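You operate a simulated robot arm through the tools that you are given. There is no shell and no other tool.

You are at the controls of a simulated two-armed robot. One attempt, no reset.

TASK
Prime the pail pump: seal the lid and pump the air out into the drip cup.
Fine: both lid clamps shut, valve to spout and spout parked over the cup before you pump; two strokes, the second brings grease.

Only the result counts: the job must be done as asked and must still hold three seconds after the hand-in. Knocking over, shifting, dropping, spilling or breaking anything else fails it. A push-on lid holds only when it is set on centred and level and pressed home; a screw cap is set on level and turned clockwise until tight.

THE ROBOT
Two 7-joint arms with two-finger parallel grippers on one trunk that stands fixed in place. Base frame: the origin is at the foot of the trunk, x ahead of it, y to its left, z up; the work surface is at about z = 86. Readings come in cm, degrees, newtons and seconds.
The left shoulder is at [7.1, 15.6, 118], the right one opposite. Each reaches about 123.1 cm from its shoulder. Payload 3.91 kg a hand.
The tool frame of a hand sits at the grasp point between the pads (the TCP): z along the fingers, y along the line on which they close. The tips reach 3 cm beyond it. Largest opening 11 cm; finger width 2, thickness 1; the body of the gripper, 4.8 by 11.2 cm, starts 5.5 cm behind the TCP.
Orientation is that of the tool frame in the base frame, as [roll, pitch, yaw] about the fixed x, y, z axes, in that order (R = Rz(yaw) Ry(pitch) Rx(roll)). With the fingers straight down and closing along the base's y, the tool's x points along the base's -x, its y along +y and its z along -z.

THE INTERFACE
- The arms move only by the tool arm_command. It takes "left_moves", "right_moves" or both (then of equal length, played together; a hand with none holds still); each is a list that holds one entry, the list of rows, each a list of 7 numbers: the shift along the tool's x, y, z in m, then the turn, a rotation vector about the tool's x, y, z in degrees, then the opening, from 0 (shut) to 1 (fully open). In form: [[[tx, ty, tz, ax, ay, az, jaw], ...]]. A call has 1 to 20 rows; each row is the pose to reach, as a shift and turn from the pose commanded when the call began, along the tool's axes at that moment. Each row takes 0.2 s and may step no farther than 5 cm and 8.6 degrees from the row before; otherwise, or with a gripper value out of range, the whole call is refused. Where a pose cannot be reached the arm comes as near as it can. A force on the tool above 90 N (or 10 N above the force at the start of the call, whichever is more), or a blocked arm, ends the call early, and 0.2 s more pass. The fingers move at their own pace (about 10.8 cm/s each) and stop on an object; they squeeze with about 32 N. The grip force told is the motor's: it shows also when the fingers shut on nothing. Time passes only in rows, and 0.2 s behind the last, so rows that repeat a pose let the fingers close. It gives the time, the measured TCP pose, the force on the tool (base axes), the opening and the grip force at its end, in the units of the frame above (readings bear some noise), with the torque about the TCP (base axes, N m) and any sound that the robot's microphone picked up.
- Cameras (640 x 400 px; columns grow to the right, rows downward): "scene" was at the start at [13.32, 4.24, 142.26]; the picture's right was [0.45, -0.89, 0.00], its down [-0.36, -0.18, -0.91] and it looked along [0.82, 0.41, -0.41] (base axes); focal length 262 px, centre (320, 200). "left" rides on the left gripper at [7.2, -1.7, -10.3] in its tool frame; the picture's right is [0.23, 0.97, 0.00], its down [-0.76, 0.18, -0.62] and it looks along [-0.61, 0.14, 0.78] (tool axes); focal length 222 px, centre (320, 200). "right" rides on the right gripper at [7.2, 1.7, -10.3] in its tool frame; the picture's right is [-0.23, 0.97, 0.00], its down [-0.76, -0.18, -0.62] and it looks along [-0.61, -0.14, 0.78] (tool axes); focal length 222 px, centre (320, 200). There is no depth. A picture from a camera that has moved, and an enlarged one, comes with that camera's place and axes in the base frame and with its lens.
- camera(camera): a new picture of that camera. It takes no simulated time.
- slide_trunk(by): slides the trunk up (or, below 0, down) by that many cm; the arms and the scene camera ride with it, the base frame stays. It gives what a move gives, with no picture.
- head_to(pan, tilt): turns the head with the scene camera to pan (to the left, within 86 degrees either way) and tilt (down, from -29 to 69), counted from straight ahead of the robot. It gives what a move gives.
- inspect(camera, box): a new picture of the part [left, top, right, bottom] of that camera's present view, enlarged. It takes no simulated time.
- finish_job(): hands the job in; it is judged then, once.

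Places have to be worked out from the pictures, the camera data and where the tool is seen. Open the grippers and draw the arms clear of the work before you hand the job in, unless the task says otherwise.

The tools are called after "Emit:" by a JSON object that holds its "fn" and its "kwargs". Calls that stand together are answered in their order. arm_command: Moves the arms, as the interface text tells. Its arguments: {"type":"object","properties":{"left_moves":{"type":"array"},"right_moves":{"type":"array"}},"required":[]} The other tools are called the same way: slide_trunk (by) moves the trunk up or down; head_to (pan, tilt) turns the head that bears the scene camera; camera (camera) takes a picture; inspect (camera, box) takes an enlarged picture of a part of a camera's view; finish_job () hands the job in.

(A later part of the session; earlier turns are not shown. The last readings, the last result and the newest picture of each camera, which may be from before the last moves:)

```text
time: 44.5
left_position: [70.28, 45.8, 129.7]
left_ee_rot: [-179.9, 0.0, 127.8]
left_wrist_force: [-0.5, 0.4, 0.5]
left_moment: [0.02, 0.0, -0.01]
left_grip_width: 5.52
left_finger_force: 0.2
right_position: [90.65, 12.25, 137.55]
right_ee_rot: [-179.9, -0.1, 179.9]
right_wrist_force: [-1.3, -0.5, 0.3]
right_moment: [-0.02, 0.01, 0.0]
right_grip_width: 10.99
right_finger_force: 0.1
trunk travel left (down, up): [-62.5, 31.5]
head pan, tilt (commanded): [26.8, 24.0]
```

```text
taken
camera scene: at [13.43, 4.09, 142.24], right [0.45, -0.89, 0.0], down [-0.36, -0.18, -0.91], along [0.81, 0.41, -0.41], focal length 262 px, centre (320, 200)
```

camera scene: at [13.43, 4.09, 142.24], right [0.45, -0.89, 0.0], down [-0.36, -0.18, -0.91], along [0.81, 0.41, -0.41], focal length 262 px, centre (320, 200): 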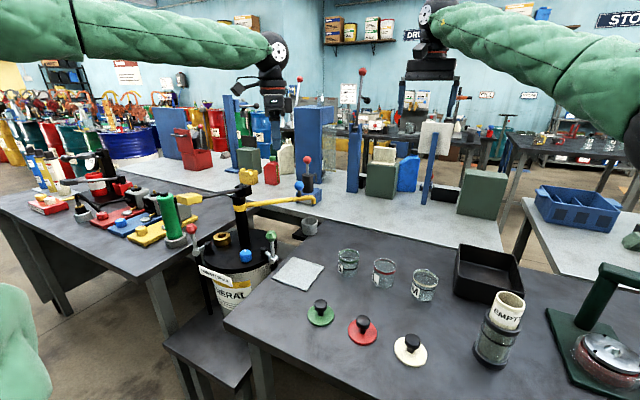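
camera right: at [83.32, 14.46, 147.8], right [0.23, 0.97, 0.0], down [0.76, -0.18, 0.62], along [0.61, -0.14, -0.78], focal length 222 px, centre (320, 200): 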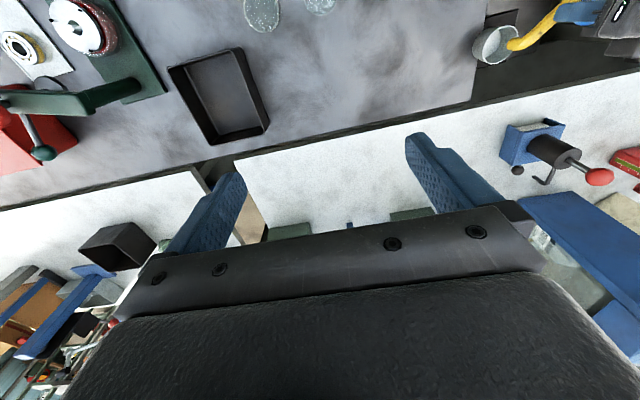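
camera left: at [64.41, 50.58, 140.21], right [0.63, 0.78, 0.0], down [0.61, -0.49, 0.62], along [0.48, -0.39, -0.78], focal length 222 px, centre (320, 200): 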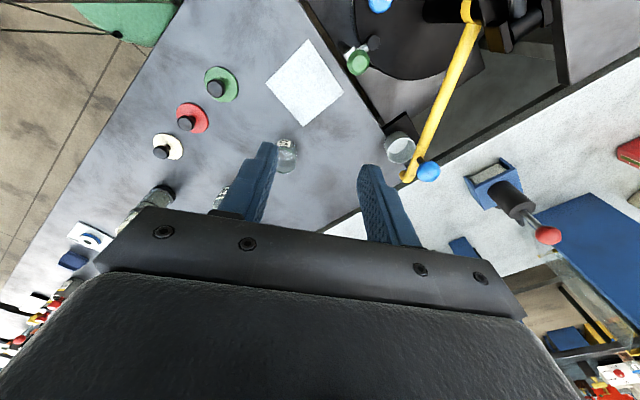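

The knob top is at about (68.6, 60.9, 89.1), pointer toward the far left (SOCKET side). I bring the hand over it with a 12° lean to the right, clear of the pump lever, stopping at z ≈ 100 to check.

Emit:
{"fn": "arm_command", "kwargs": {"left_moves": [[[0.0325, 0.0198, 0.0125, 0, 3, 0, 0.6], [0.065, 0.0396, 0.025, 0, 6, 0, 0.6], [0.0973, 0.0594, 0.0375, 0, 9, 0, 0.6], [0.1297, 0.0791, 0.05, 0, 12, 0, 0.6], [0.1297, 0.0791, 0.098, 0, 12, 0, 0.6], [0.1297, 0.0791, 0.146, 0, 12, 0, 0.6], [0.1297, 0.0791, 0.19, 0, 12, 0, 0.6], [0.1297, 0.0791, 0.23, 0, 12, 0, 0.6]]]}}

Emit:
{"fn": "camera", "kwargs": {"camera": "left"}}

Emit:
{"fn": "camera", "kwargs": {"camera": "scene"}}

```text
time: 46.2
left_position: [68.82, 61.4, 106.68]
left_ee_rot: [-179.9, -12.0, 127.7]
left_wrist_force: [-0.3, -1.0, 0.5]
left_moment: [0.04, -0.03, -0.02]
left_grip_width: 6.6
left_finger_force: 0.1
right_position: [90.65, 12.56, 137.49]
right_ee_rot: [179.9, 0.0, 180.0]
right_wrist_force: [-0.1, 0.5, -0.3]
right_moment: [-0.03, 0.0, 0.01]
right_grip_width: 10.99
right_finger_force: 0.0
trunk travel left (down, up): [-62.5, 31.5]
head pan, tilt (commanded): [26.8, 24.0]
```

```text
taken
camera left: at [64.46, 64.34, 118.25], right [0.63, 0.77, 0.05], down [0.68, -0.58, 0.45], along [0.37, -0.26, -0.89], focal length 222 px, centre (320, 200)
```

left: 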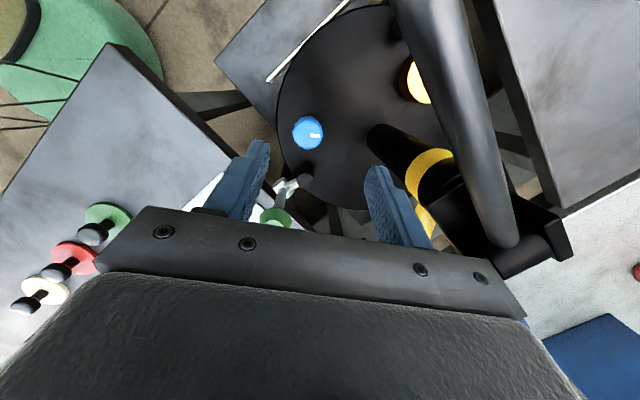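

```text
taken
camera scene: at [13.44, 4.29, 142.25], right [0.45, -0.89, 0.0], down [-0.36, -0.18, -0.91], along [0.81, 0.41, -0.41], focal length 262 px, centre (320, 200)
```

scene: 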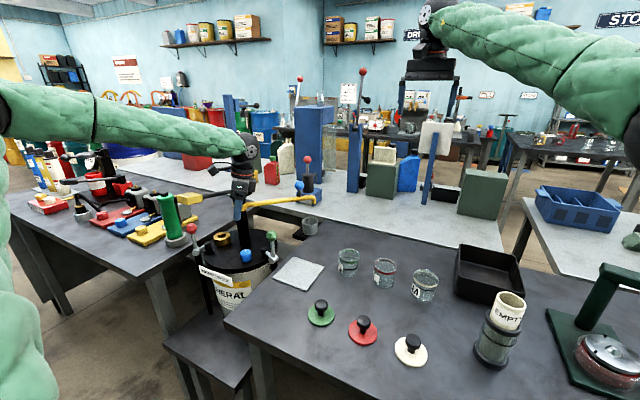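

From here the wrist camera would pass close to the pump lever on descent. I raise the hand, straighten it, and turn it to yaw 225° so that the camera lies on the robot side, away from the lever.

Emit:
{"fn": "arm_command", "kwargs": {"left_moves": [[[0.0095, 0, -0.045, 0, 0, 0, 0.6], [0.019, 0, -0.09, 0, -4, 0, 0.6], [0.029, 0, -0.135, 0, -8, 0, 0.6], [0.0333, 0, -0.1565, 0, -12, 0, 0.6]]]}}

Emit:
{"fn": "arm_command", "kwargs": {"left_moves": [[[0, 0, 0, 0, 0, -8.1, 0.6], [0, 0, 0, 0, 0, -16.2, 0.6], [0, 0, 0, 0, 0, -24.3, 0.6], [0, 0, 0, 0, 0, -32.4, 0.6], [0, 0, 0, 0, 0, -40.5, 0.6], [0, 0, 0, 0, 0, -48.6, 0.6], [0, 0, 0, 0, 0, -56.7, 0.6], [0, 0, 0, 0, 0, -64.8, 0.6], [0, 0, 0, 0, 0, -72.9, 0.6], [0, 0, 0, 0, 0, -81, 0.6], [0, 0, 0, 0, 0, -89.1, 0.6], [0, 0, 0, 0, 0, -97.3, 0.6]]]}}

Emit:
{"fn": "camera", "kwargs": {"camera": "left"}}

Emit:
{"fn": "camera", "kwargs": {"camera": "scene"}}

```text
time: 47.2
left_position: [68.66, 61.16, 123.1]
left_ee_rot: [-179.8, 0.2, 127.6]
left_wrist_force: [-0.7, 0.4, 0.5]
left_moment: [-0.01, 0.0, 0.01]
left_grip_width: 6.59
left_finger_force: 0.0
right_position: [90.51, 12.51, 137.59]
right_ee_rot: [-180.0, 0.0, 179.9]
right_wrist_force: [0.3, -0.1, -0.5]
right_moment: [-0.03, 0.01, 0.02]
right_grip_width: 11.0
right_finger_force: 0.1
trunk travel left (down, up): [-62.5, 31.5]
head pan, tilt (commanded): [26.8, 24.0]
```

```text
time: 49.9
left_position: [68.61, 61.33, 122.96]
left_ee_rot: [179.9, -0.1, -134.9]
left_wrist_force: [0.3, 0.3, -0.8]
left_moment: [0.02, 0.0, 0.01]
left_grip_width: 6.63
left_finger_force: 0.1
right_position: [90.45, 12.47, 137.51]
right_ee_rot: [-179.9, 0.0, 180.0]
right_wrist_force: [0.3, 0.6, -0.1]
right_moment: [-0.02, -0.03, -0.02]
right_grip_width: 11.01
right_finger_force: 0.1
trunk travel left (down, up): [-62.5, 31.5]
head pan, tilt (commanded): [26.8, 24.0]
```

```text
taken
camera left: at [64.54, 54.92, 133.44], right [-0.85, 0.53, 0.0], down [0.41, 0.67, 0.62], along [0.33, 0.53, -0.78], focal length 222 px, centre (320, 200)
```

left: 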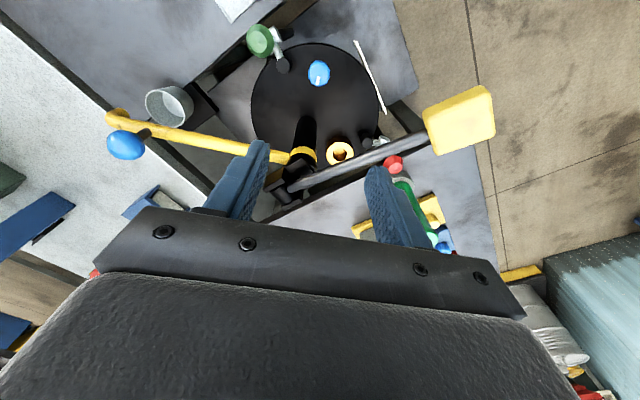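

```text
taken
camera scene: at [13.33, 4.21, 142.26], right [0.45, -0.89, 0.0], down [-0.36, -0.18, -0.91], along [0.82, 0.41, -0.41], focal length 262 px, centre (320, 200)
```

scene: 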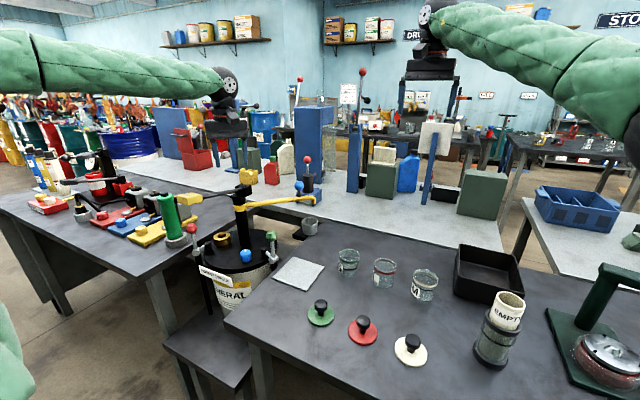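

Yaw 225° is reachable and the knob is in clear view. I zoom in on the knob and on the handle from here.

Emit:
{"fn": "inspect", "kwargs": {"camera": "left", "box": [260, 30, 388, 110]}}

Emit:
{"fn": "inspect", "kwargs": {"camera": "left", "box": [260, 70, 520, 230]}}

```text
5.00 times, centred on (324, 70) of left
camera zoom: at [64.54, 54.92, 133.44], right [-0.85, 0.53, 0.0], down [0.41, 0.67, 0.62], along [0.33, 0.53, -0.78], focal length 1111 px, centre (300, 850)
```

zoom: 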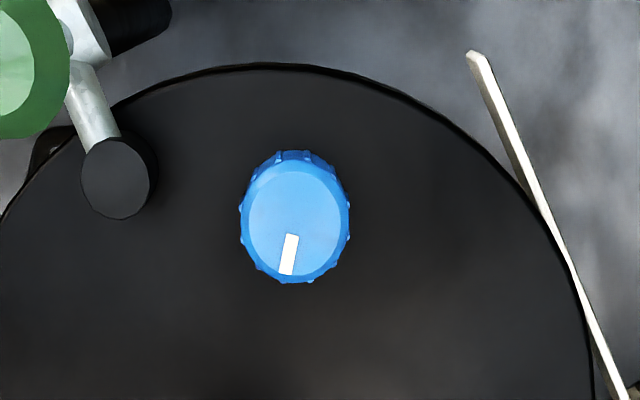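

```text
2.46 times, centred on (390, 150) of left
camera zoom: at [64.54, 54.92, 133.44], right [-0.85, 0.53, 0.0], down [0.41, 0.67, 0.62], along [0.33, 0.53, -0.78], focal length 547 px, centre (148, 323)
```

zoom: 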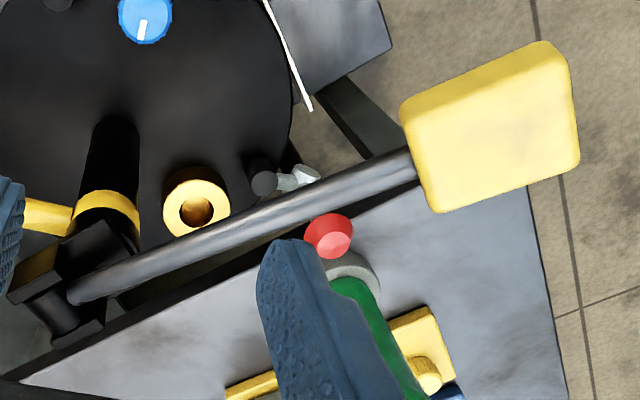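

Knob axis is confirmed at (68.5, 60.85) and the pointer at azimuth ≈ 50°. I lean the hand 12° toward −y and descend over the knob to z ≈ 97 to check clearances.

Emit:
{"fn": "arm_command", "kwargs": {"left_moves": [[[0.001, -0.001, 0.0, -5.56, -2.25, 0, 0.5], [0.002, -0.002, 0.02, -11.13, -4.49, 0, 0.5], [0.0039, -0.0025, 0.06, -11.13, -4.49, 0, 0.5], [0.0039, -0.0025, 0.1, -11.13, -4.49, 0, 0.5], [0.0039, -0.0025, 0.14, -11.13, -4.49, 0, 0.5], [0.0039, -0.0025, 0.18, -11.13, -4.49, 0, 0.5], [0.0039, -0.0025, 0.22, -11.13, -4.49, 0, 0.5], [0.0039, -0.0025, 0.26, -11.13, -4.49, 0, 0.5]]]}}

Emit:
{"fn": "camera", "kwargs": {"camera": "left"}}

Emit:
{"fn": "camera", "kwargs": {"camera": "scene"}}

Emit:
{"fn": "inspect", "kwargs": {"camera": "scene", "box": [150, 120, 310, 270]}}

```text
time: 51.6
left_position: [68.48, 61.08, 97.01]
left_ee_rot: [168.8, 4.3, -135.5]
left_wrist_force: [-0.8, -0.5, -1.3]
left_moment: [-0.04, 0.01, -0.03]
left_grip_width: 5.52
left_finger_force: 0.1
right_position: [90.67, 12.57, 137.52]
right_ee_rot: [-179.9, -0.2, 179.9]
right_wrist_force: [0.0, 0.6, -0.4]
right_moment: [0.02, 0.02, -0.01]
right_grip_width: 11.03
right_finger_force: 0.1
trunk travel left (down, up): [-62.5, 31.5]
head pan, tilt (commanded): [26.8, 24.0]
```

```text
taken
camera left: at [65.24, 52.78, 106.28], right [-0.84, 0.51, 0.17], down [0.47, 0.54, 0.7], along [0.27, 0.67, -0.69], focal length 222 px, centre (320, 200)
```

left: 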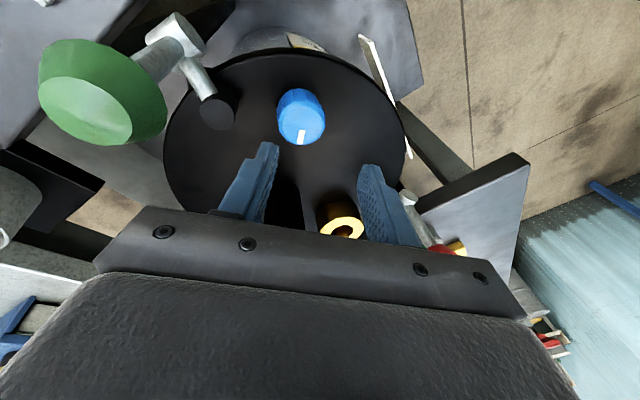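

```text
taken
camera scene: at [13.44, 4.31, 142.25], right [0.45, -0.89, 0.0], down [-0.36, -0.18, -0.91], along [0.81, 0.41, -0.41], focal length 262 px, centre (320, 200)
```

scene: 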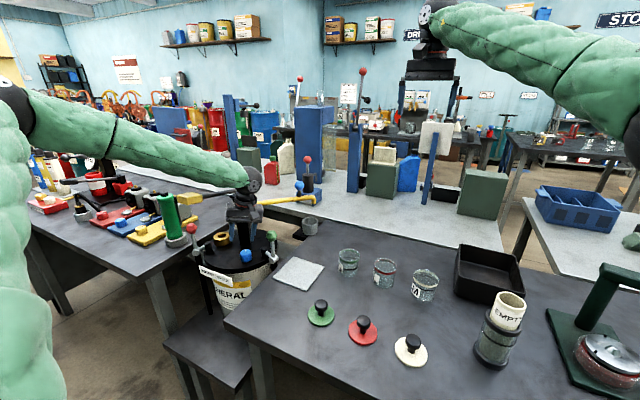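

```text
2.67 times, centred on (230, 195) of scene
camera zoom: at [13.44, 4.31, 142.25], right [0.45, -0.89, 0.0], down [-0.36, -0.18, -0.91], along [0.81, 0.41, -0.41], focal length 698 px, centre (560, 213)
```

zoom: 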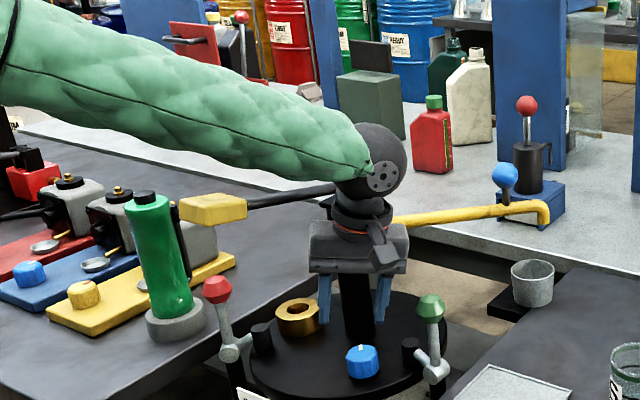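

The hand is centred over the knob and the forearm clears the pad. I lower the last 7 cm and close on the knob.

Emit:
{"fn": "arm_command", "kwargs": {"left_moves": [[[0.0025, -0.0051, 0.0235, 0, 0, 0, 0.5], [0.005, -0.0102, 0.047, 0, 0, 0, 0.5], [0.0069, -0.0152, 0.0704, 0, 0, 0, 0.5], [0.0069, -0.0152, 0.0704, 0, 0, 0, 0], [0.0069, -0.0152, 0.0704, 0, 0, 0, 0]]]}}

Emit:
{"fn": "camera", "kwargs": {"camera": "left"}}

Emit:
{"fn": "inspect", "kwargs": {"camera": "scene", "box": [150, 120, 310, 270]}}

```text
time: 52.9
left_position: [68.42, 60.21, 90.23]
left_ee_rot: [169.0, 4.7, -135.5]
left_wrist_force: [7.6, 3.1, 42.1]
left_moment: [-2.68, -2.52, -1.12]
left_grip_width: 4.4
left_finger_force: 45.4
right_position: [90.24, 12.3, 137.84]
right_ee_rot: [179.8, 0.2, 179.9]
right_wrist_force: [-0.2, -0.4, 1.1]
right_moment: [0.01, 0.02, -0.02]
right_grip_width: 10.99
right_finger_force: 0.0
trunk travel left (down, up): [-62.5, 31.5]
head pan, tilt (commanded): [26.8, 24.0]
```

```text
taken
camera left: at [65.18, 52.05, 99.4], right [-0.84, 0.51, 0.17], down [0.46, 0.53, 0.71], along [0.27, 0.67, -0.69], focal length 222 px, centre (320, 200)
```

left: 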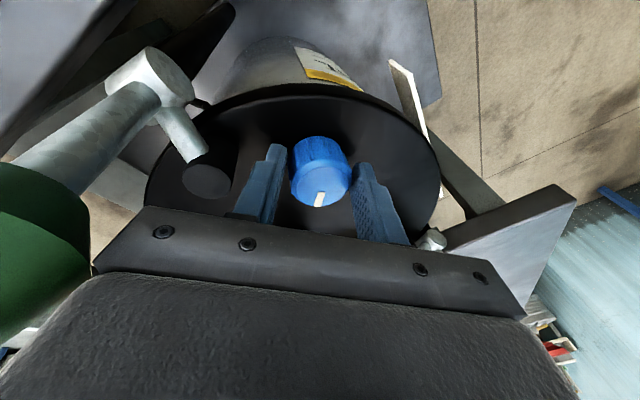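

```text
2.67 times, centred on (230, 195) of scene
camera zoom: at [13.07, 4.01, 142.34], right [0.45, -0.89, 0.0], down [-0.36, -0.18, -0.91], along [0.82, 0.41, -0.4], focal length 698 px, centre (560, 213)
```

zoom: 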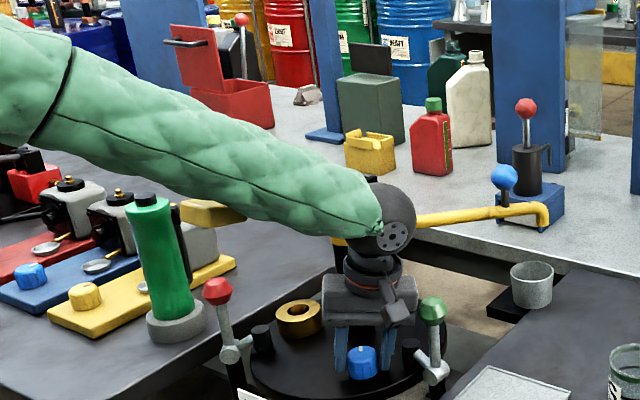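

The 42 N upward force with its moment shows the gripper body resting on the green clamp ball at (+6, −6) cm from the TCP. I open and lift at once, then check the green clamp.

Emit:
{"fn": "arm_command", "kwargs": {"left_moves": [[[-0.0004, 0.001, -0.0049, 0, 0, 0, 0.5], [-0.0008, 0.0019, -0.0098, 0, 0, 0, 0.5], [-0.0031, 0.0077, -0.0391, 0, 0, 0, 0.5], [-0.0062, 0.0154, -0.0782, 0, 0, 0, 0.5], [-0.0093, 0.0231, -0.1174, 0, 0, 0, 0.5]]]}}

Emit:
{"fn": "camera", "kwargs": {"camera": "left"}}

Emit:
{"fn": "inspect", "kwargs": {"camera": "scene", "box": [210, 210, 310, 275]}}

```text
time: 54.0
left_position: [68.41, 60.58, 101.92]
left_ee_rot: [168.8, 4.4, -135.5]
left_wrist_force: [-0.2, -0.5, -0.7]
left_moment: [-0.01, -0.01, -0.02]
left_grip_width: 5.53
left_finger_force: 0.1
right_position: [90.34, 12.35, 137.66]
right_ee_rot: [179.9, -0.1, 179.9]
right_wrist_force: [-0.5, -0.8, 0.2]
right_moment: [-0.03, 0.0, -0.03]
right_grip_width: 10.99
right_finger_force: 0.1
trunk travel left (down, up): [-62.5, 31.5]
head pan, tilt (commanded): [26.8, 24.0]
```

```text
taken
camera left: at [65.14, 52.34, 111.15], right [-0.84, 0.51, 0.17], down [0.47, 0.54, 0.7], along [0.27, 0.67, -0.69], focal length 222 px, centre (320, 200)
```

left: 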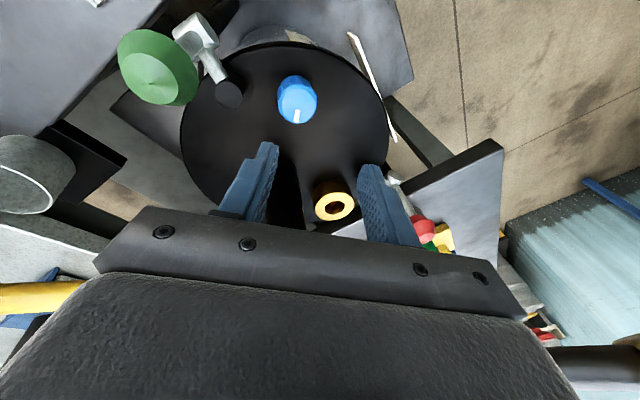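

```text
6.15 times, centred on (260, 242) of scene
camera zoom: at [13.24, 4.18, 142.26], right [0.45, -0.89, 0.0], down [-0.36, -0.18, -0.91], along [0.82, 0.41, -0.41], focal length 1610 px, centre (689, -62)
```

zoom: 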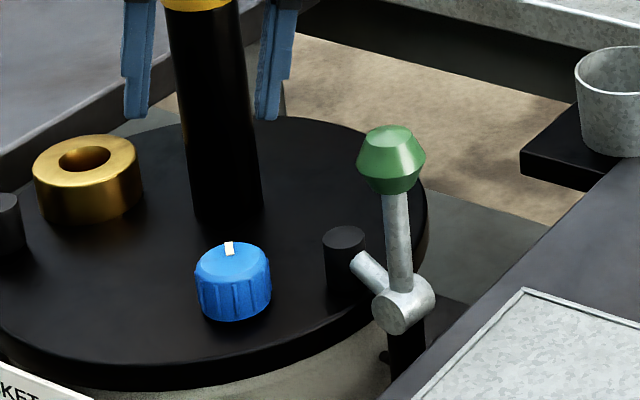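

The green clamp still sits shut. The body's long axis was pointing at its ball, so I straighten the hand and use yaw 200° upright, where computed gaps are about 1.3 cm.

Emit:
{"fn": "arm_command", "kwargs": {"left_moves": [[[0, 0, -0.01, 5.56, 2.25, 0, 0.5], [0, 0, -0.01, 11.13, 4.49, 0, 0.5]]]}}

Emit:
{"fn": "arm_command", "kwargs": {"left_moves": [[[0, 0, 0, 0, 0, 8.3, 0.5], [0, 0, 0, 0, 0, 16.6, 0.5], [0, 0, 0, 0, 0, 25, 0.5], [0, 0, 0, 0, 0, 25, 0.5]]]}}

Emit:
{"fn": "camera", "kwargs": {"camera": "left"}}

Emit:
{"fn": "inspect", "kwargs": {"camera": "scene", "box": [150, 120, 310, 270]}}

```text
time: 54.6
left_position: [68.5, 60.37, 102.83]
left_ee_rot: [-179.9, -0.1, -135.1]
left_wrist_force: [-0.5, 1.6, 0.1]
left_moment: [-0.01, -0.01, -0.02]
left_grip_width: 5.5
left_finger_force: 0.0
right_position: [90.54, 12.5, 137.66]
right_ee_rot: [-179.9, 0.0, 179.9]
right_wrist_force: [-0.6, -0.4, -0.7]
right_moment: [0.0, 0.0, -0.02]
right_grip_width: 11.01
right_finger_force: 0.2
trunk travel left (down, up): [-62.5, 31.5]
head pan, tilt (commanded): [26.8, 24.0]
```

```text
time: 55.6
left_position: [68.51, 60.51, 102.82]
left_ee_rot: [-179.9, -0.1, -160.1]
left_wrist_force: [-0.6, -0.9, 0.1]
left_moment: [0.0, -0.01, -0.01]
left_grip_width: 5.5
left_finger_force: 0.0
right_position: [90.59, 12.49, 137.68]
right_ee_rot: [180.0, -0.1, 179.8]
right_wrist_force: [-0.2, 0.5, -0.8]
right_moment: [0.01, 0.03, 0.02]
right_grip_width: 10.99
right_finger_force: 0.0
trunk travel left (down, up): [-62.5, 31.5]
head pan, tilt (commanded): [26.8, 24.0]
```

```text
taken
camera left: at [62.22, 56.4, 113.16], right [-0.54, 0.84, 0.0], down [0.66, 0.43, 0.62], along [0.52, 0.34, -0.78], focal length 222 px, centre (320, 200)
```

left: 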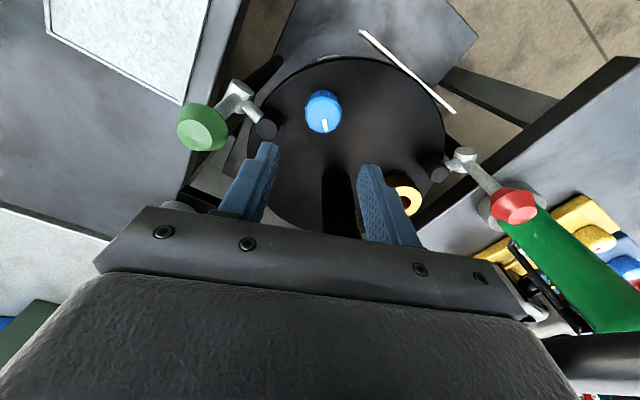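

```text
2.67 times, centred on (230, 195) of scene
camera zoom: at [13.33, 4.25, 142.26], right [0.45, -0.89, 0.0], down [-0.36, -0.18, -0.91], along [0.82, 0.41, -0.41], focal length 698 px, centre (560, 213)
```

zoom: 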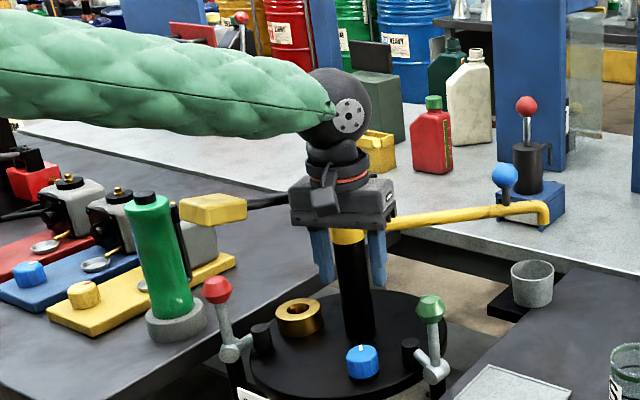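

The pump lever rod is at y ≈ 68.3 (edge 67.4), so I descend slightly right of the knob, then shift onto its axis once the body is below the lever.

Emit:
{"fn": "arm_command", "kwargs": {"left_moves": [[[0.0031, -0.0085, 0.0, 0, 0, 0, 0.5], [0.0031, -0.0085, 0.04, 0, 0, 0, 0.5], [0.0031, -0.0085, 0.08, 0, 0, 0, 0.5], [0.0031, -0.0085, 0.097, 0, 0, 0, 0.5], [-0.0012, 0.0032, 0.097, 0, 0, 0, 0.5], [-0.0012, 0.0032, 0.115, 0, 0, 0, 0.5]]]}}

Emit:
{"fn": "camera", "kwargs": {"camera": "left"}}

Emit:
{"fn": "inspect", "kwargs": {"camera": "scene", "box": [150, 120, 310, 270]}}

```text
time: 57.0
left_position: [68.43, 60.85, 91.2]
left_ee_rot: [-180.0, -0.1, -159.9]
left_wrist_force: [-0.7, -0.7, 0.0]
left_moment: [0.02, 0.03, -0.03]
left_grip_width: 5.48
left_finger_force: 0.0
right_position: [90.63, 12.32, 137.55]
right_ee_rot: [180.0, -0.2, 179.9]
right_wrist_force: [-0.1, -0.5, 0.1]
right_moment: [0.0, 0.0, 0.02]
right_grip_width: 11.03
right_finger_force: 0.1
trunk travel left (down, up): [-62.5, 31.5]
head pan, tilt (commanded): [26.8, 24.0]
```

```text
taken
camera left: at [62.22, 56.73, 101.59], right [-0.55, 0.84, 0.0], down [0.66, 0.43, 0.62], along [0.52, 0.34, -0.78], focal length 222 px, centre (320, 200)
```

left: 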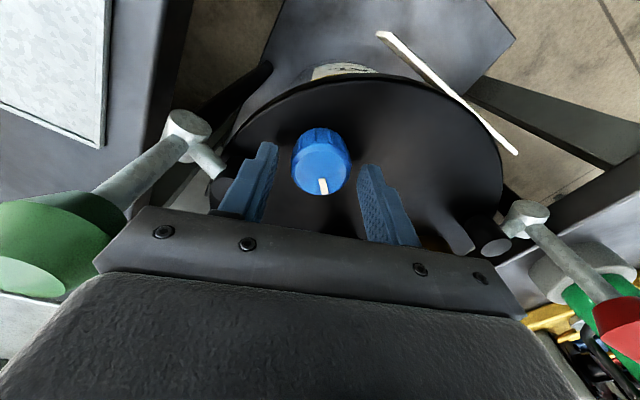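

```text
2.67 times, centred on (230, 195) of scene
camera zoom: at [13.41, 4.2, 142.25], right [0.45, -0.89, 0.0], down [-0.36, -0.18, -0.91], along [0.81, 0.41, -0.41], focal length 698 px, centre (560, 213)
```

zoom: 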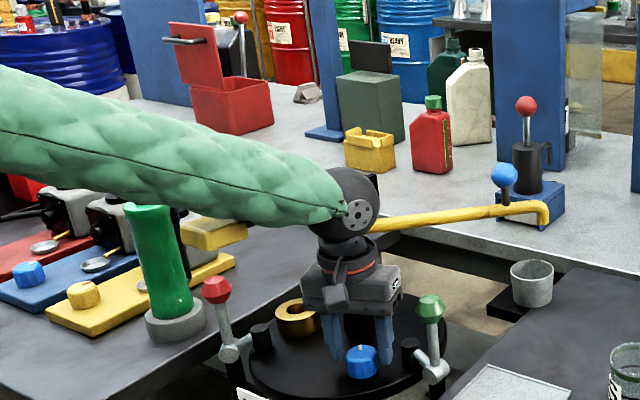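

No contact forces at z = 91.2. I lower the final 1.9 cm and close on the knob.

Emit:
{"fn": "arm_command", "kwargs": {"left_moves": [[[0, 0, 0.01, 0, 0, 0, 0.5], [0, 0, 0.019, 0, 0, 0, 0.5], [0, 0, 0.019, 0, 0, 0, 0], [0, 0, 0.019, 0, 0, 0, 0]]]}}

Emit:
{"fn": "camera", "kwargs": {"camera": "left"}}

```text
time: 58.0
left_position: [68.47, 60.77, 89.53]
left_ee_rot: [-179.9, -0.1, -160.2]
left_wrist_force: [3.1, -0.4, 8.8]
left_moment: [0.1, 0.15, -0.03]
left_grip_width: 3.98
left_finger_force: 45.1
right_position: [90.51, 12.38, 137.59]
right_ee_rot: [179.9, 0.1, 179.8]
right_wrist_force: [-0.2, -0.3, -0.4]
right_moment: [0.0, 0.0, 0.01]
right_grip_width: 11.01
right_finger_force: 0.0
trunk travel left (down, up): [-62.5, 31.5]
head pan, tilt (commanded): [26.8, 24.0]
```

```text
taken
camera left: at [62.11, 56.74, 99.89], right [-0.55, 0.84, 0.0], down [0.66, 0.43, 0.62], along [0.52, 0.34, -0.78], focal length 222 px, centre (320, 200)
```

left: 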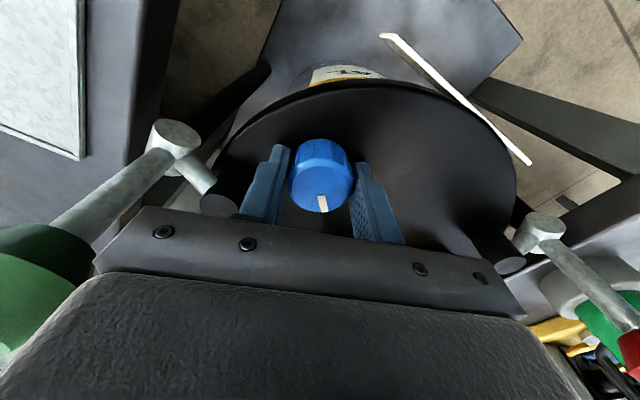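

Knob gripped (3.98 cm). I turn it 45° clockwise seen from above.

Emit:
{"fn": "arm_command", "kwargs": {"left_moves": [[[0, 0, 0, 0, 0, 5, 0], [0, 0, 0, 0, 0, 10, 0], [0, 0, 0, 0, 0, 15, 0], [0, 0, 0, 0, 0, 20, 0], [0, 0, 0, 0, 0, 25, 0], [0, 0, 0, 0, 0, 30, 0], [0, 0, 0, 0, 0, 35, 0], [0, 0, 0, 0, 0, 40, 0], [0, 0, 0, 0, 0, 45, 0]]]}}

Emit:
{"fn": "camera", "kwargs": {"camera": "left"}}

Emit:
{"fn": "inspect", "kwargs": {"camera": "scene", "box": [210, 200, 310, 275]}}

```text
time: 60.0
left_position: [68.49, 60.9, 89.45]
left_ee_rot: [-180.0, 0.1, 154.9]
left_wrist_force: [5.3, 23.8, 38.3]
left_moment: [-0.36, 0.27, 0.33]
left_grip_width: 3.97
left_finger_force: 45.1
right_position: [90.27, 12.45, 137.84]
right_ee_rot: [-180.0, 0.2, 179.9]
right_wrist_force: [-0.5, -0.3, -0.2]
right_moment: [0.0, 0.01, 0.01]
right_grip_width: 11.0
right_finger_force: 0.0
trunk travel left (down, up): [-62.5, 31.5]
head pan, tilt (commanded): [26.8, 24.0]
```

```text
taken
camera left: at [61.06, 62.37, 99.88], right [0.21, 0.98, 0.0], down [0.76, -0.16, 0.62], along [0.61, -0.13, -0.78], focal length 222 px, centre (320, 200)
```

left: 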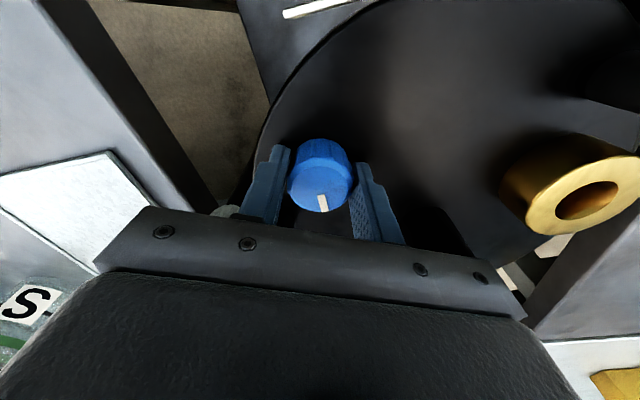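

```text
5.33 times, centred on (260, 238) of scene
camera zoom: at [13.1, 4.16, 142.31], right [0.45, -0.89, 0.0], down [-0.36, -0.18, -0.91], along [0.82, 0.41, -0.41], focal length 1395 px, centre (640, 0)
```

zoom: 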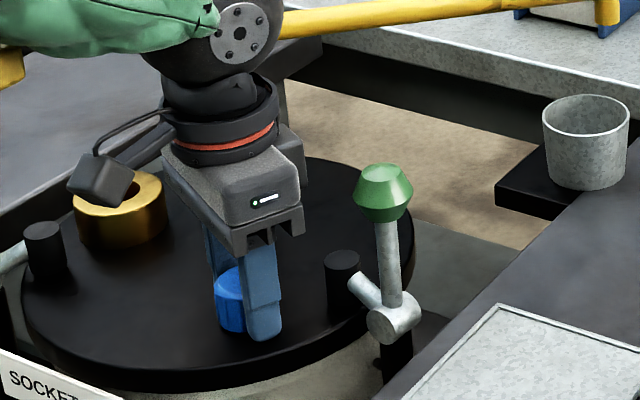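

The pointer moved with the hand (45° done). I raise a hair to relieve the downward load and turn another 25°, watching for the stop.

Emit:
{"fn": "arm_command", "kwargs": {"left_moves": [[[0, 0, -0.002, 0, 0, 0, 0], [0, 0, -0.002, 0, 0, 5, 0], [0, 0, -0.002, 0, 0, 10, 0], [0, 0, -0.002, 0, 0, 15, 0], [0, 0, -0.002, 0, 0, 20, 0], [0, 0, -0.002, 0, 0, 25, 0]]]}}

Emit:
{"fn": "camera", "kwargs": {"camera": "left"}}

Emit:
{"fn": "inspect", "kwargs": {"camera": "scene", "box": [180, 160, 310, 275]}}

```text
time: 61.5
left_position: [68.45, 60.75, 89.55]
left_ee_rot: [-179.9, -0.1, 129.9]
left_wrist_force: [8.0, 31.8, 12.1]
left_moment: [1.61, -0.24, 0.04]
left_grip_width: 3.96
left_finger_force: 45.4
right_position: [90.43, 12.55, 137.66]
right_ee_rot: [-179.9, 0.0, 179.9]
right_wrist_force: [-0.8, 0.3, -0.5]
right_moment: [0.0, 0.0, 0.01]
right_grip_width: 10.99
right_finger_force: 0.1
trunk travel left (down, up): [-62.5, 31.5]
head pan, tilt (commanded): [26.8, 24.0]
```

```text
taken
camera left: at [62.44, 65.33, 99.9], right [0.6, 0.8, 0.0], down [0.63, -0.47, 0.62], along [0.5, -0.38, -0.78], focal length 222 px, centre (320, 200)
```

left: 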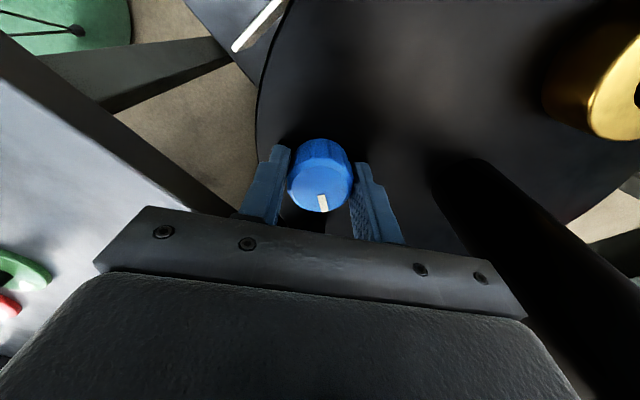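

```text
3.48 times, centred on (245, 218) of scene
camera zoom: at [13.29, 4.33, 142.25], right [0.45, -0.89, 0.0], down [-0.36, -0.18, -0.91], along [0.82, 0.41, -0.41], focal length 910 px, centre (581, 139)
```

zoom: 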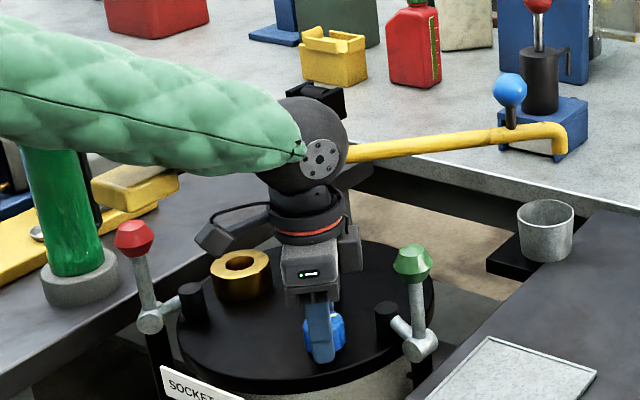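

Turned 70° so far with no stop. I shift the hand slightly toward +y to ease the side load and turn 20° more.

Emit:
{"fn": "arm_command", "kwargs": {"left_moves": [[[0.001, 0.0008, 0, 0, 0, 5, 0], [0.0015, 0.001, 0, 0, 0, 10, 0], [0.0015, 0.001, 0, 0, 0, 15, 0], [0.0015, 0.001, 0, 0, 0, 20, 0], [0.0015, 0.001, 0, 0, 0, 20, 0]]]}}

Emit:
{"fn": "camera", "kwargs": {"camera": "left"}}

```text
time: 62.6
left_position: [68.57, 60.88, 89.48]
left_ee_rot: [-179.9, 0.1, 109.9]
left_wrist_force: [3.0, 12.0, 4.4]
left_moment: [1.14, -0.42, -0.01]
left_grip_width: 3.98
left_finger_force: 45.1
right_position: [90.6, 12.45, 137.65]
right_ee_rot: [-180.0, -0.1, 179.8]
right_wrist_force: [-0.5, 0.5, -0.4]
right_moment: [0.01, 0.01, 0.01]
right_grip_width: 10.99
right_finger_force: 0.1
trunk travel left (down, up): [-62.5, 31.5]
head pan, tilt (commanded): [26.8, 24.0]
```

```text
taken
camera left: at [64.34, 67.11, 99.89], right [0.84, 0.54, 0.0], down [0.43, -0.66, 0.62], along [0.34, -0.52, -0.78], focal length 222 px, centre (320, 200)
```

left: 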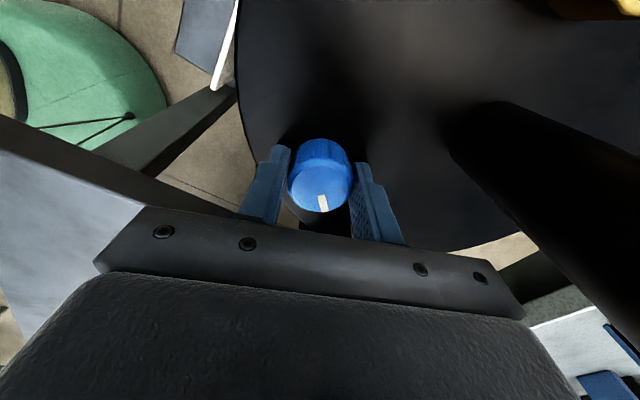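

At 90° there is still no stop (Mz ≈ 0). I turn in small steps further, watching the moment about z for an end stop.

Emit:
{"fn": "arm_command", "kwargs": {"left_moves": [[[0, 0, 0, 0, 0, 4, 0], [0, 0, 0, 0, 0, 8, 0], [0, 0, 0, 0, 0, 12, 0], [0, 0, 0, 0, 0, 12, 0]]]}}

Emit:
{"fn": "camera", "kwargs": {"camera": "left"}}

```text
time: 63.6
left_position: [68.46, 60.78, 89.49]
left_ee_rot: [-179.7, 0.1, 97.9]
left_wrist_force: [1.7, -2.3, -8.1]
left_moment: [0.16, -0.46, 0.95]
left_grip_width: 3.9
left_finger_force: 44.5
right_position: [90.42, 12.41, 137.57]
right_ee_rot: [-179.9, -0.2, 179.9]
right_wrist_force: [0.5, -0.8, -0.5]
right_moment: [-0.02, -0.02, 0.0]
right_grip_width: 11.0
right_finger_force: 0.1
trunk travel left (down, up): [-62.5, 31.5]
head pan, tilt (commanded): [26.8, 24.0]
```

```text
taken
camera left: at [65.76, 67.73, 99.91], right [0.93, 0.36, 0.0], down [0.28, -0.73, 0.62], along [0.22, -0.58, -0.78], focal length 222 px, centre (320, 200)
```

left: 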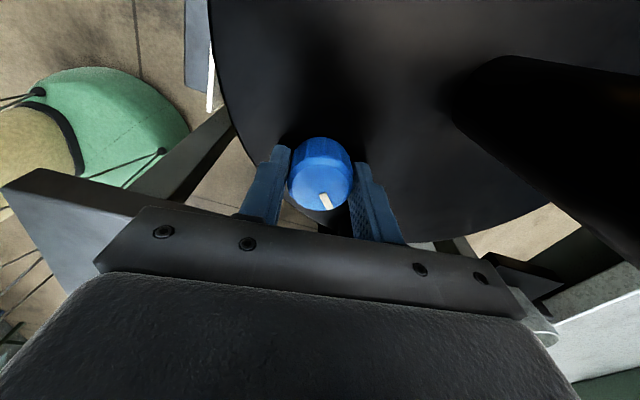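

The moment rose to 0.95 N·m and the pointer slipped in the fingers, so the valve is at its end stop on the SPOUT side. I open, lift just above the knob, and rotate back to yaw 200°.

Emit:
{"fn": "arm_command", "kwargs": {"left_moves": [[[0, 0, 0, 0, 0, 0, 0.5], [0, 0, 0, 0, 0, 0, 0.5], [0, 0, -0.015, 0, 0, 0, 0.5], [0, 0, -0.032, 0, 0, 0, 0.5]]]}}

Emit:
{"fn": "arm_command", "kwargs": {"left_moves": [[[0, 0, 0, 0, 0, -8, 0.5], [0, 0, 0, 0, 0, -16, 0.5], [0, 0, 0, 0, 0, -24, 0.5], [0, 0, 0, 0, 0, -32, 0.5], [0, 0, 0, 0, 0, -40, 0.5], [0, 0, 0, 0, 0, -48, 0.5], [0, 0, 0, 0, 0, -56, 0.5], [0, 0, 0, 0, 0, -64, 0.5], [0, 0, 0, 0, 0, -72, 0.5], [0, 0, 0, 0, 0, -80, 0.5], [0, 0, 0, 0, 0, -88, 0.5], [0, 0, 0, 0, 0, -96, 0.5], [0, 0, 0, 0, 0, -102, 0.5]]]}}

Emit:
{"fn": "camera", "kwargs": {"camera": "left"}}

Emit:
{"fn": "inspect", "kwargs": {"camera": "scene", "box": [180, 160, 310, 275]}}

```text
time: 64.7
left_position: [68.35, 60.8, 92.8]
left_ee_rot: [-180.0, 0.1, 98.0]
left_wrist_force: [1.1, -0.2, 0.6]
left_moment: [-0.02, -0.03, 0.0]
left_grip_width: 5.5
left_finger_force: 0.1
right_position: [90.46, 12.35, 137.63]
right_ee_rot: [179.9, 0.1, 179.8]
right_wrist_force: [0.0, 1.1, -0.7]
right_moment: [0.02, 0.0, -0.02]
right_grip_width: 11.0
right_finger_force: 0.1
trunk travel left (down, up): [-62.5, 31.5]
head pan, tilt (commanded): [26.8, 24.0]
```

```text
time: 67.5
left_position: [68.62, 60.82, 92.71]
left_ee_rot: [-180.0, 0.0, -160.1]
left_wrist_force: [0.1, -0.3, 0.4]
left_moment: [0.02, -0.01, -0.01]
left_grip_width: 5.52
left_finger_force: 0.0
right_position: [90.49, 12.46, 137.66]
right_ee_rot: [180.0, 0.0, 179.9]
right_wrist_force: [0.0, -0.4, 0.3]
right_moment: [0.0, 0.0, -0.01]
right_grip_width: 11.01
right_finger_force: 0.1
trunk travel left (down, up): [-62.5, 31.5]
head pan, tilt (commanded): [26.8, 24.0]
```

```text
taken
camera left: at [62.27, 56.73, 103.19], right [-0.55, 0.84, 0.0], down [0.66, 0.43, 0.62], along [0.52, 0.34, -0.78], focal length 222 px, centre (320, 200)
```

left: 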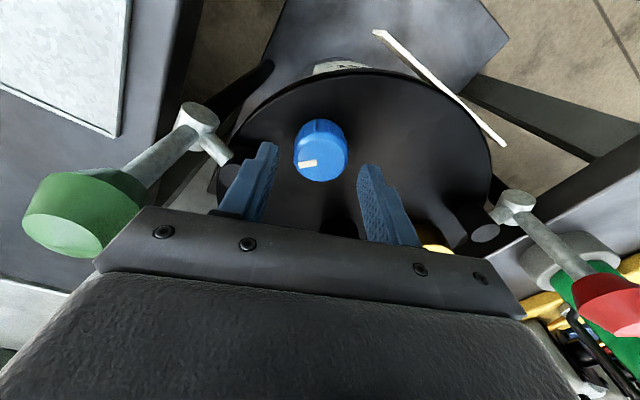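

```text
3.48 times, centred on (245, 218) of scene
camera zoom: at [13.34, 4.2, 142.26], right [0.45, -0.89, 0.0], down [-0.36, -0.18, -0.91], along [0.82, 0.41, -0.41], focal length 910 px, centre (581, 139)
```

zoom: 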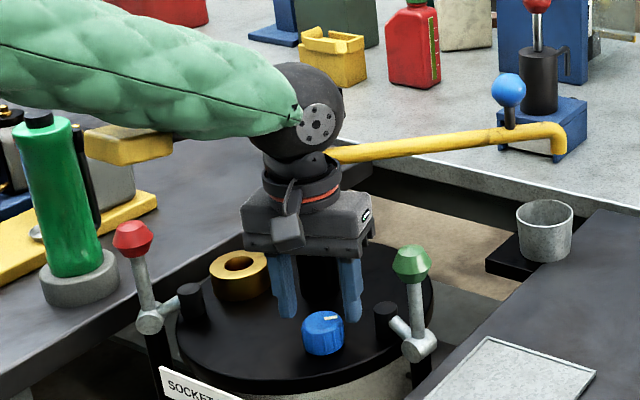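

The pointer now faces the SPOUT side. I shift off the lever side and raise the hand clear.

Emit:
{"fn": "arm_command", "kwargs": {"left_moves": [[[0, 0, -0.01, 0, 0, 0, 0.5], [0.0041, -0.0113, -0.015, 0, 0, 0, 0.5], [0.0041, -0.0113, -0.05, 0, 0, 0, 0.5], [0.0041, -0.0113, -0.095, 0, 0, 0, 0.5], [0.0041, -0.0113, -0.14, 0, 0, 0, 0.5], [0.0041, -0.0113, -0.185, 0, 0, 0, 0.5], [0.0041, -0.0113, -0.23, 0, 0, 0, 0.5], [0.0041, -0.0113, -0.275, 0, 0, 0, 0.5], [0.0041, -0.0113, -0.32, 0, 0, 0, 0.5]]]}}

Emit:
{"fn": "camera", "kwargs": {"camera": "left"}}

Emit:
{"fn": "inspect", "kwargs": {"camera": "scene", "box": [180, 160, 340, 275]}}

Emit:
{"fn": "inspect", "kwargs": {"camera": "right", "box": [440, 0, 600, 100]}}

```text
time: 69.5
left_position: [68.28, 59.34, 124.71]
left_ee_rot: [180.0, -0.1, -160.1]
left_wrist_force: [0.0, 0.0, 0.8]
left_moment: [0.01, -0.01, 0.02]
left_grip_width: 5.51
left_finger_force: 0.0
right_position: [90.39, 12.37, 137.72]
right_ee_rot: [179.9, 0.0, 179.9]
right_wrist_force: [-0.9, 0.8, 0.5]
right_moment: [0.02, -0.02, -0.02]
right_grip_width: 11.0
right_finger_force: 0.1
trunk travel left (down, up): [-62.5, 31.5]
head pan, tilt (commanded): [26.8, 24.0]
```

```text
taken
camera left: at [61.93, 55.29, 135.13], right [-0.55, 0.84, 0.0], down [0.66, 0.43, 0.62], along [0.52, 0.34, -0.78], focal length 222 px, centre (320, 200)
```

left: 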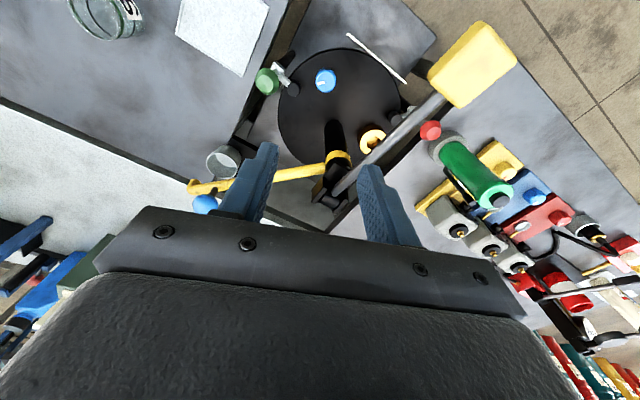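

```text
3.48 times, centred on (260, 218) of scene
camera zoom: at [13.27, 4.11, 142.26], right [0.45, -0.89, 0.0], down [-0.36, -0.18, -0.91], along [0.82, 0.41, -0.41], focal length 910 px, centre (529, 139)
```

zoom: 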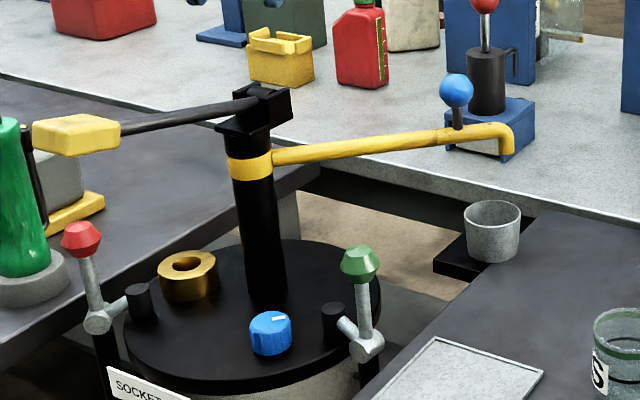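

```text
4.00 times, centred on (520, 50) of right
camera zoom: at [83.18, 14.03, 147.95], right [0.23, 0.97, 0.0], down [0.76, -0.18, 0.62], along [0.61, -0.14, -0.78], focal length 888 px, centre (-480, 800)
```

zoom: 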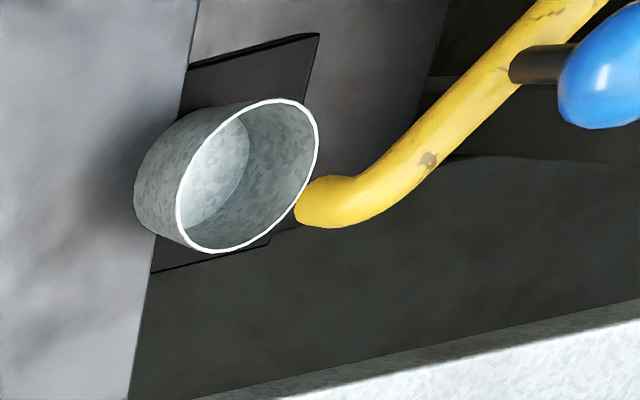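

Both clamps are shut, the valve points to SPOUT, and the spout is over the cup. Now the pump handle: I zoom on the pad from both views to locate it well.

Emit:
{"fn": "inspect", "kwargs": {"camera": "left", "box": [300, 10, 540, 210]}}

Emit:
{"fn": "inspect", "kwargs": {"camera": "scene", "box": [175, 170, 275, 232]}}

```text
2.00 times, centred on (420, 110) of left
camera zoom: at [61.93, 55.29, 135.13], right [-0.55, 0.84, 0.0], down [0.66, 0.43, 0.62], along [0.52, 0.34, -0.78], focal length 444 px, centre (120, 380)
```

zoom: 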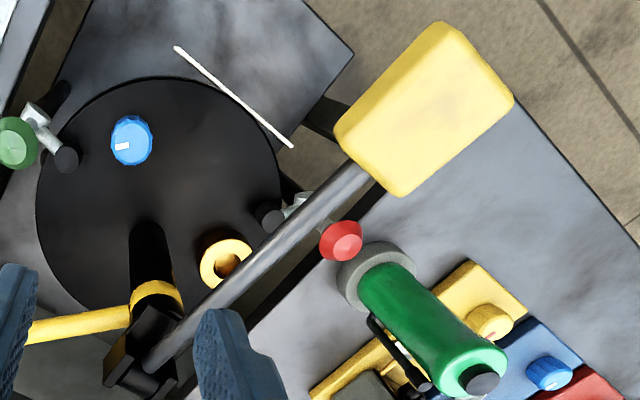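

```text
6.40 times, centred on (225, 201) of scene
camera zoom: at [13.27, 4.11, 142.26], right [0.45, -0.89, 0.0], down [-0.36, -0.18, -0.91], along [0.82, 0.41, -0.41], focal length 1674 px, centre (928, 194)
```

zoom: 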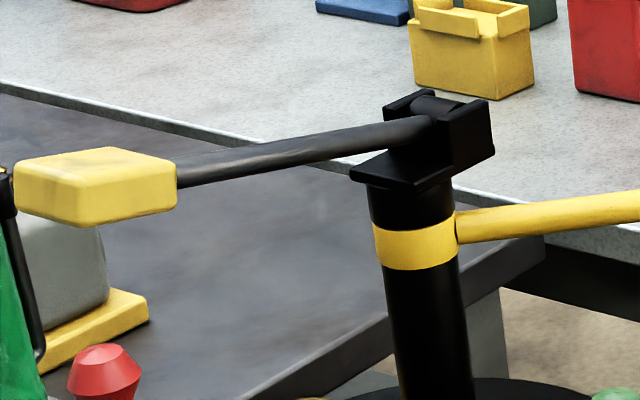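

Pad centre is about (57.3, 67.5, 112.5), roughly 5.3 wide, 5.2 long and 2 thick; the pivot is near (79.1, 68.2, 108.8). I move the hand above the pad with yaw 180° so that it closes along y.

Emit:
{"fn": "arm_command", "kwargs": {"left_moves": [[[0.0188, 0.0287, -0.005, 0, 0, 5, 0.75], [0.0376, 0.0573, 0.0, 0, 0, 10, 0.75], [0.0563, 0.086, 0.01, 0, 0, 15, 0.75], [0.0751, 0.1146, 0.02, 0, 0, 20, 0.75], [0.0751, 0.1146, 0.025, 0, 0, 20, 0.75]]]}}

Emit:
{"fn": "camera", "kwargs": {"camera": "left"}}

Emit:
{"fn": "inspect", "kwargs": {"camera": "scene", "box": [120, 100, 300, 260]}}

```text
time: 70.7
left_position: [57.89, 67.64, 122.13]
left_ee_rot: [-180.0, -0.1, 179.9]
left_wrist_force: [0.6, 0.3, 0.2]
left_moment: [0.02, 0.01, 0.0]
left_grip_width: 8.24
left_finger_force: 0.1
right_position: [90.59, 12.33, 137.5]
right_ee_rot: [-180.0, -0.2, 179.9]
right_wrist_force: [-0.3, 0.0, 0.3]
right_moment: [0.02, 0.0, -0.03]
right_grip_width: 10.99
right_finger_force: 0.1
trunk travel left (down, up): [-62.5, 31.5]
head pan, tilt (commanded): [26.8, 24.0]
```

```text
taken
camera left: at [50.5, 66.04, 132.52], right [-0.23, 0.97, 0.0], down [0.76, 0.18, 0.62], along [0.61, 0.14, -0.78], focal length 222 px, centre (320, 200)
```

left: 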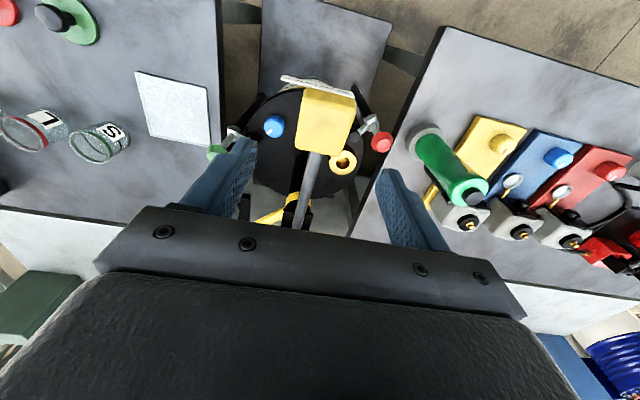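

```text
2.50 times, centred on (210, 180) of scene
camera zoom: at [13.46, 4.09, 142.25], right [0.45, -0.89, 0.0], down [-0.36, -0.18, -0.91], along [0.81, 0.41, -0.41], focal length 654 px, centre (595, 250)
```

zoom: 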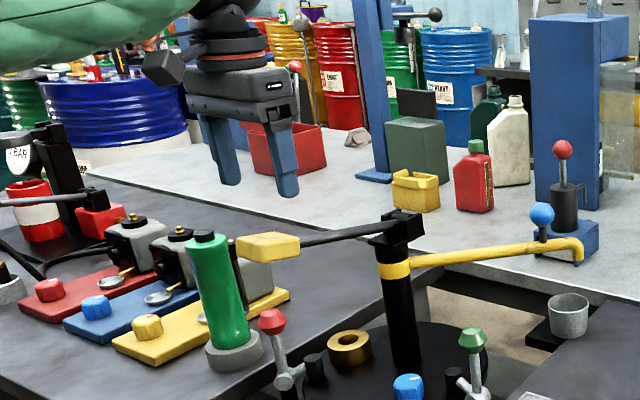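

The pad sits centred between the open fingers. I lean the hand 15° and descend to the pad's mid-height, then close on it.

Emit:
{"fn": "arm_command", "kwargs": {"left_moves": [[[0.003, 0, 0.01, 0, 7.5, 0, 0.75], [0.006, 0, 0.03, 0, 15, 0, 0.75], [0.006, 0, 0.06, 0, 15, 0, 0.75], [0.006, 0, 0.085, 0, 15, 0, 0.75], [0.006, 0, 0.099, 0, 15, 0, 0.75], [0.006, 0, 0.099, 0, 15, 0, 0], [0.006, 0, 0.099, 0, 15, 0, 0], [0.006, 0, 0.099, 0, 15, 0, 0]]]}}

Emit:
{"fn": "camera", "kwargs": {"camera": "left"}}

Emit:
{"fn": "inspect", "kwargs": {"camera": "scene", "box": [120, 100, 300, 260]}}

```text
time: 72.5
left_position: [57.16, 67.92, 112.07]
left_ee_rot: [-179.8, -15.1, 179.8]
left_wrist_force: [3.2, 3.3, -0.7]
left_moment: [0.08, -0.7, 0.19]
left_grip_width: 4.56
left_finger_force: 44.7
right_position: [90.52, 12.56, 137.71]
right_ee_rot: [179.9, 0.1, 179.9]
right_wrist_force: [0.5, 0.2, 0.4]
right_moment: [-0.03, -0.04, -0.03]
right_grip_width: 11.0
right_finger_force: 0.1
trunk travel left (down, up): [-62.5, 31.5]
head pan, tilt (commanded): [26.8, 24.0]
```

```text
taken
camera left: at [52.67, 66.33, 124.05], right [-0.22, 0.97, 0.06], down [0.9, 0.18, 0.4], along [0.38, 0.14, -0.91], focal length 222 px, centre (320, 200)
```

left: 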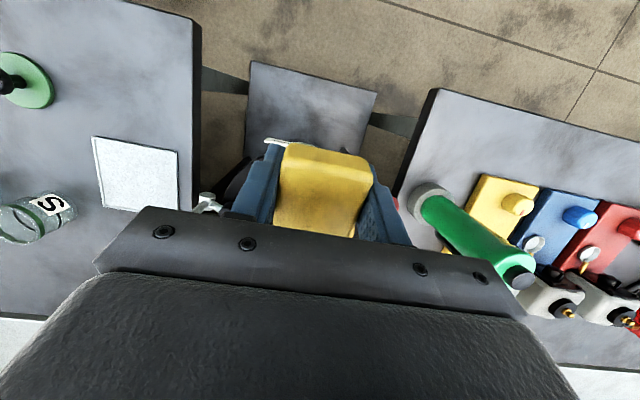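

```text
2.50 times, centred on (210, 180) of scene
camera zoom: at [13.37, 4.29, 142.25], right [0.45, -0.89, 0.0], down [-0.36, -0.18, -0.91], along [0.81, 0.41, -0.41], focal length 654 px, centre (595, 250)
```

zoom: 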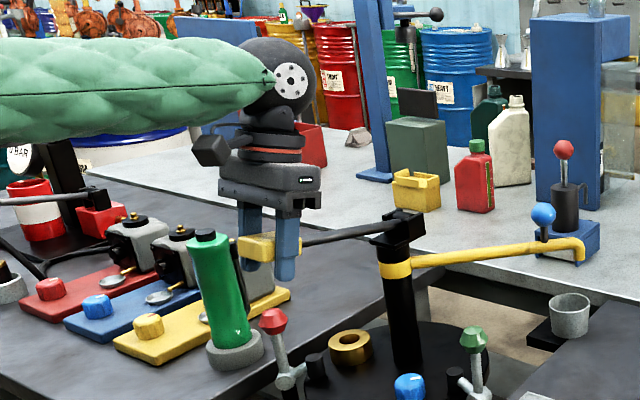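

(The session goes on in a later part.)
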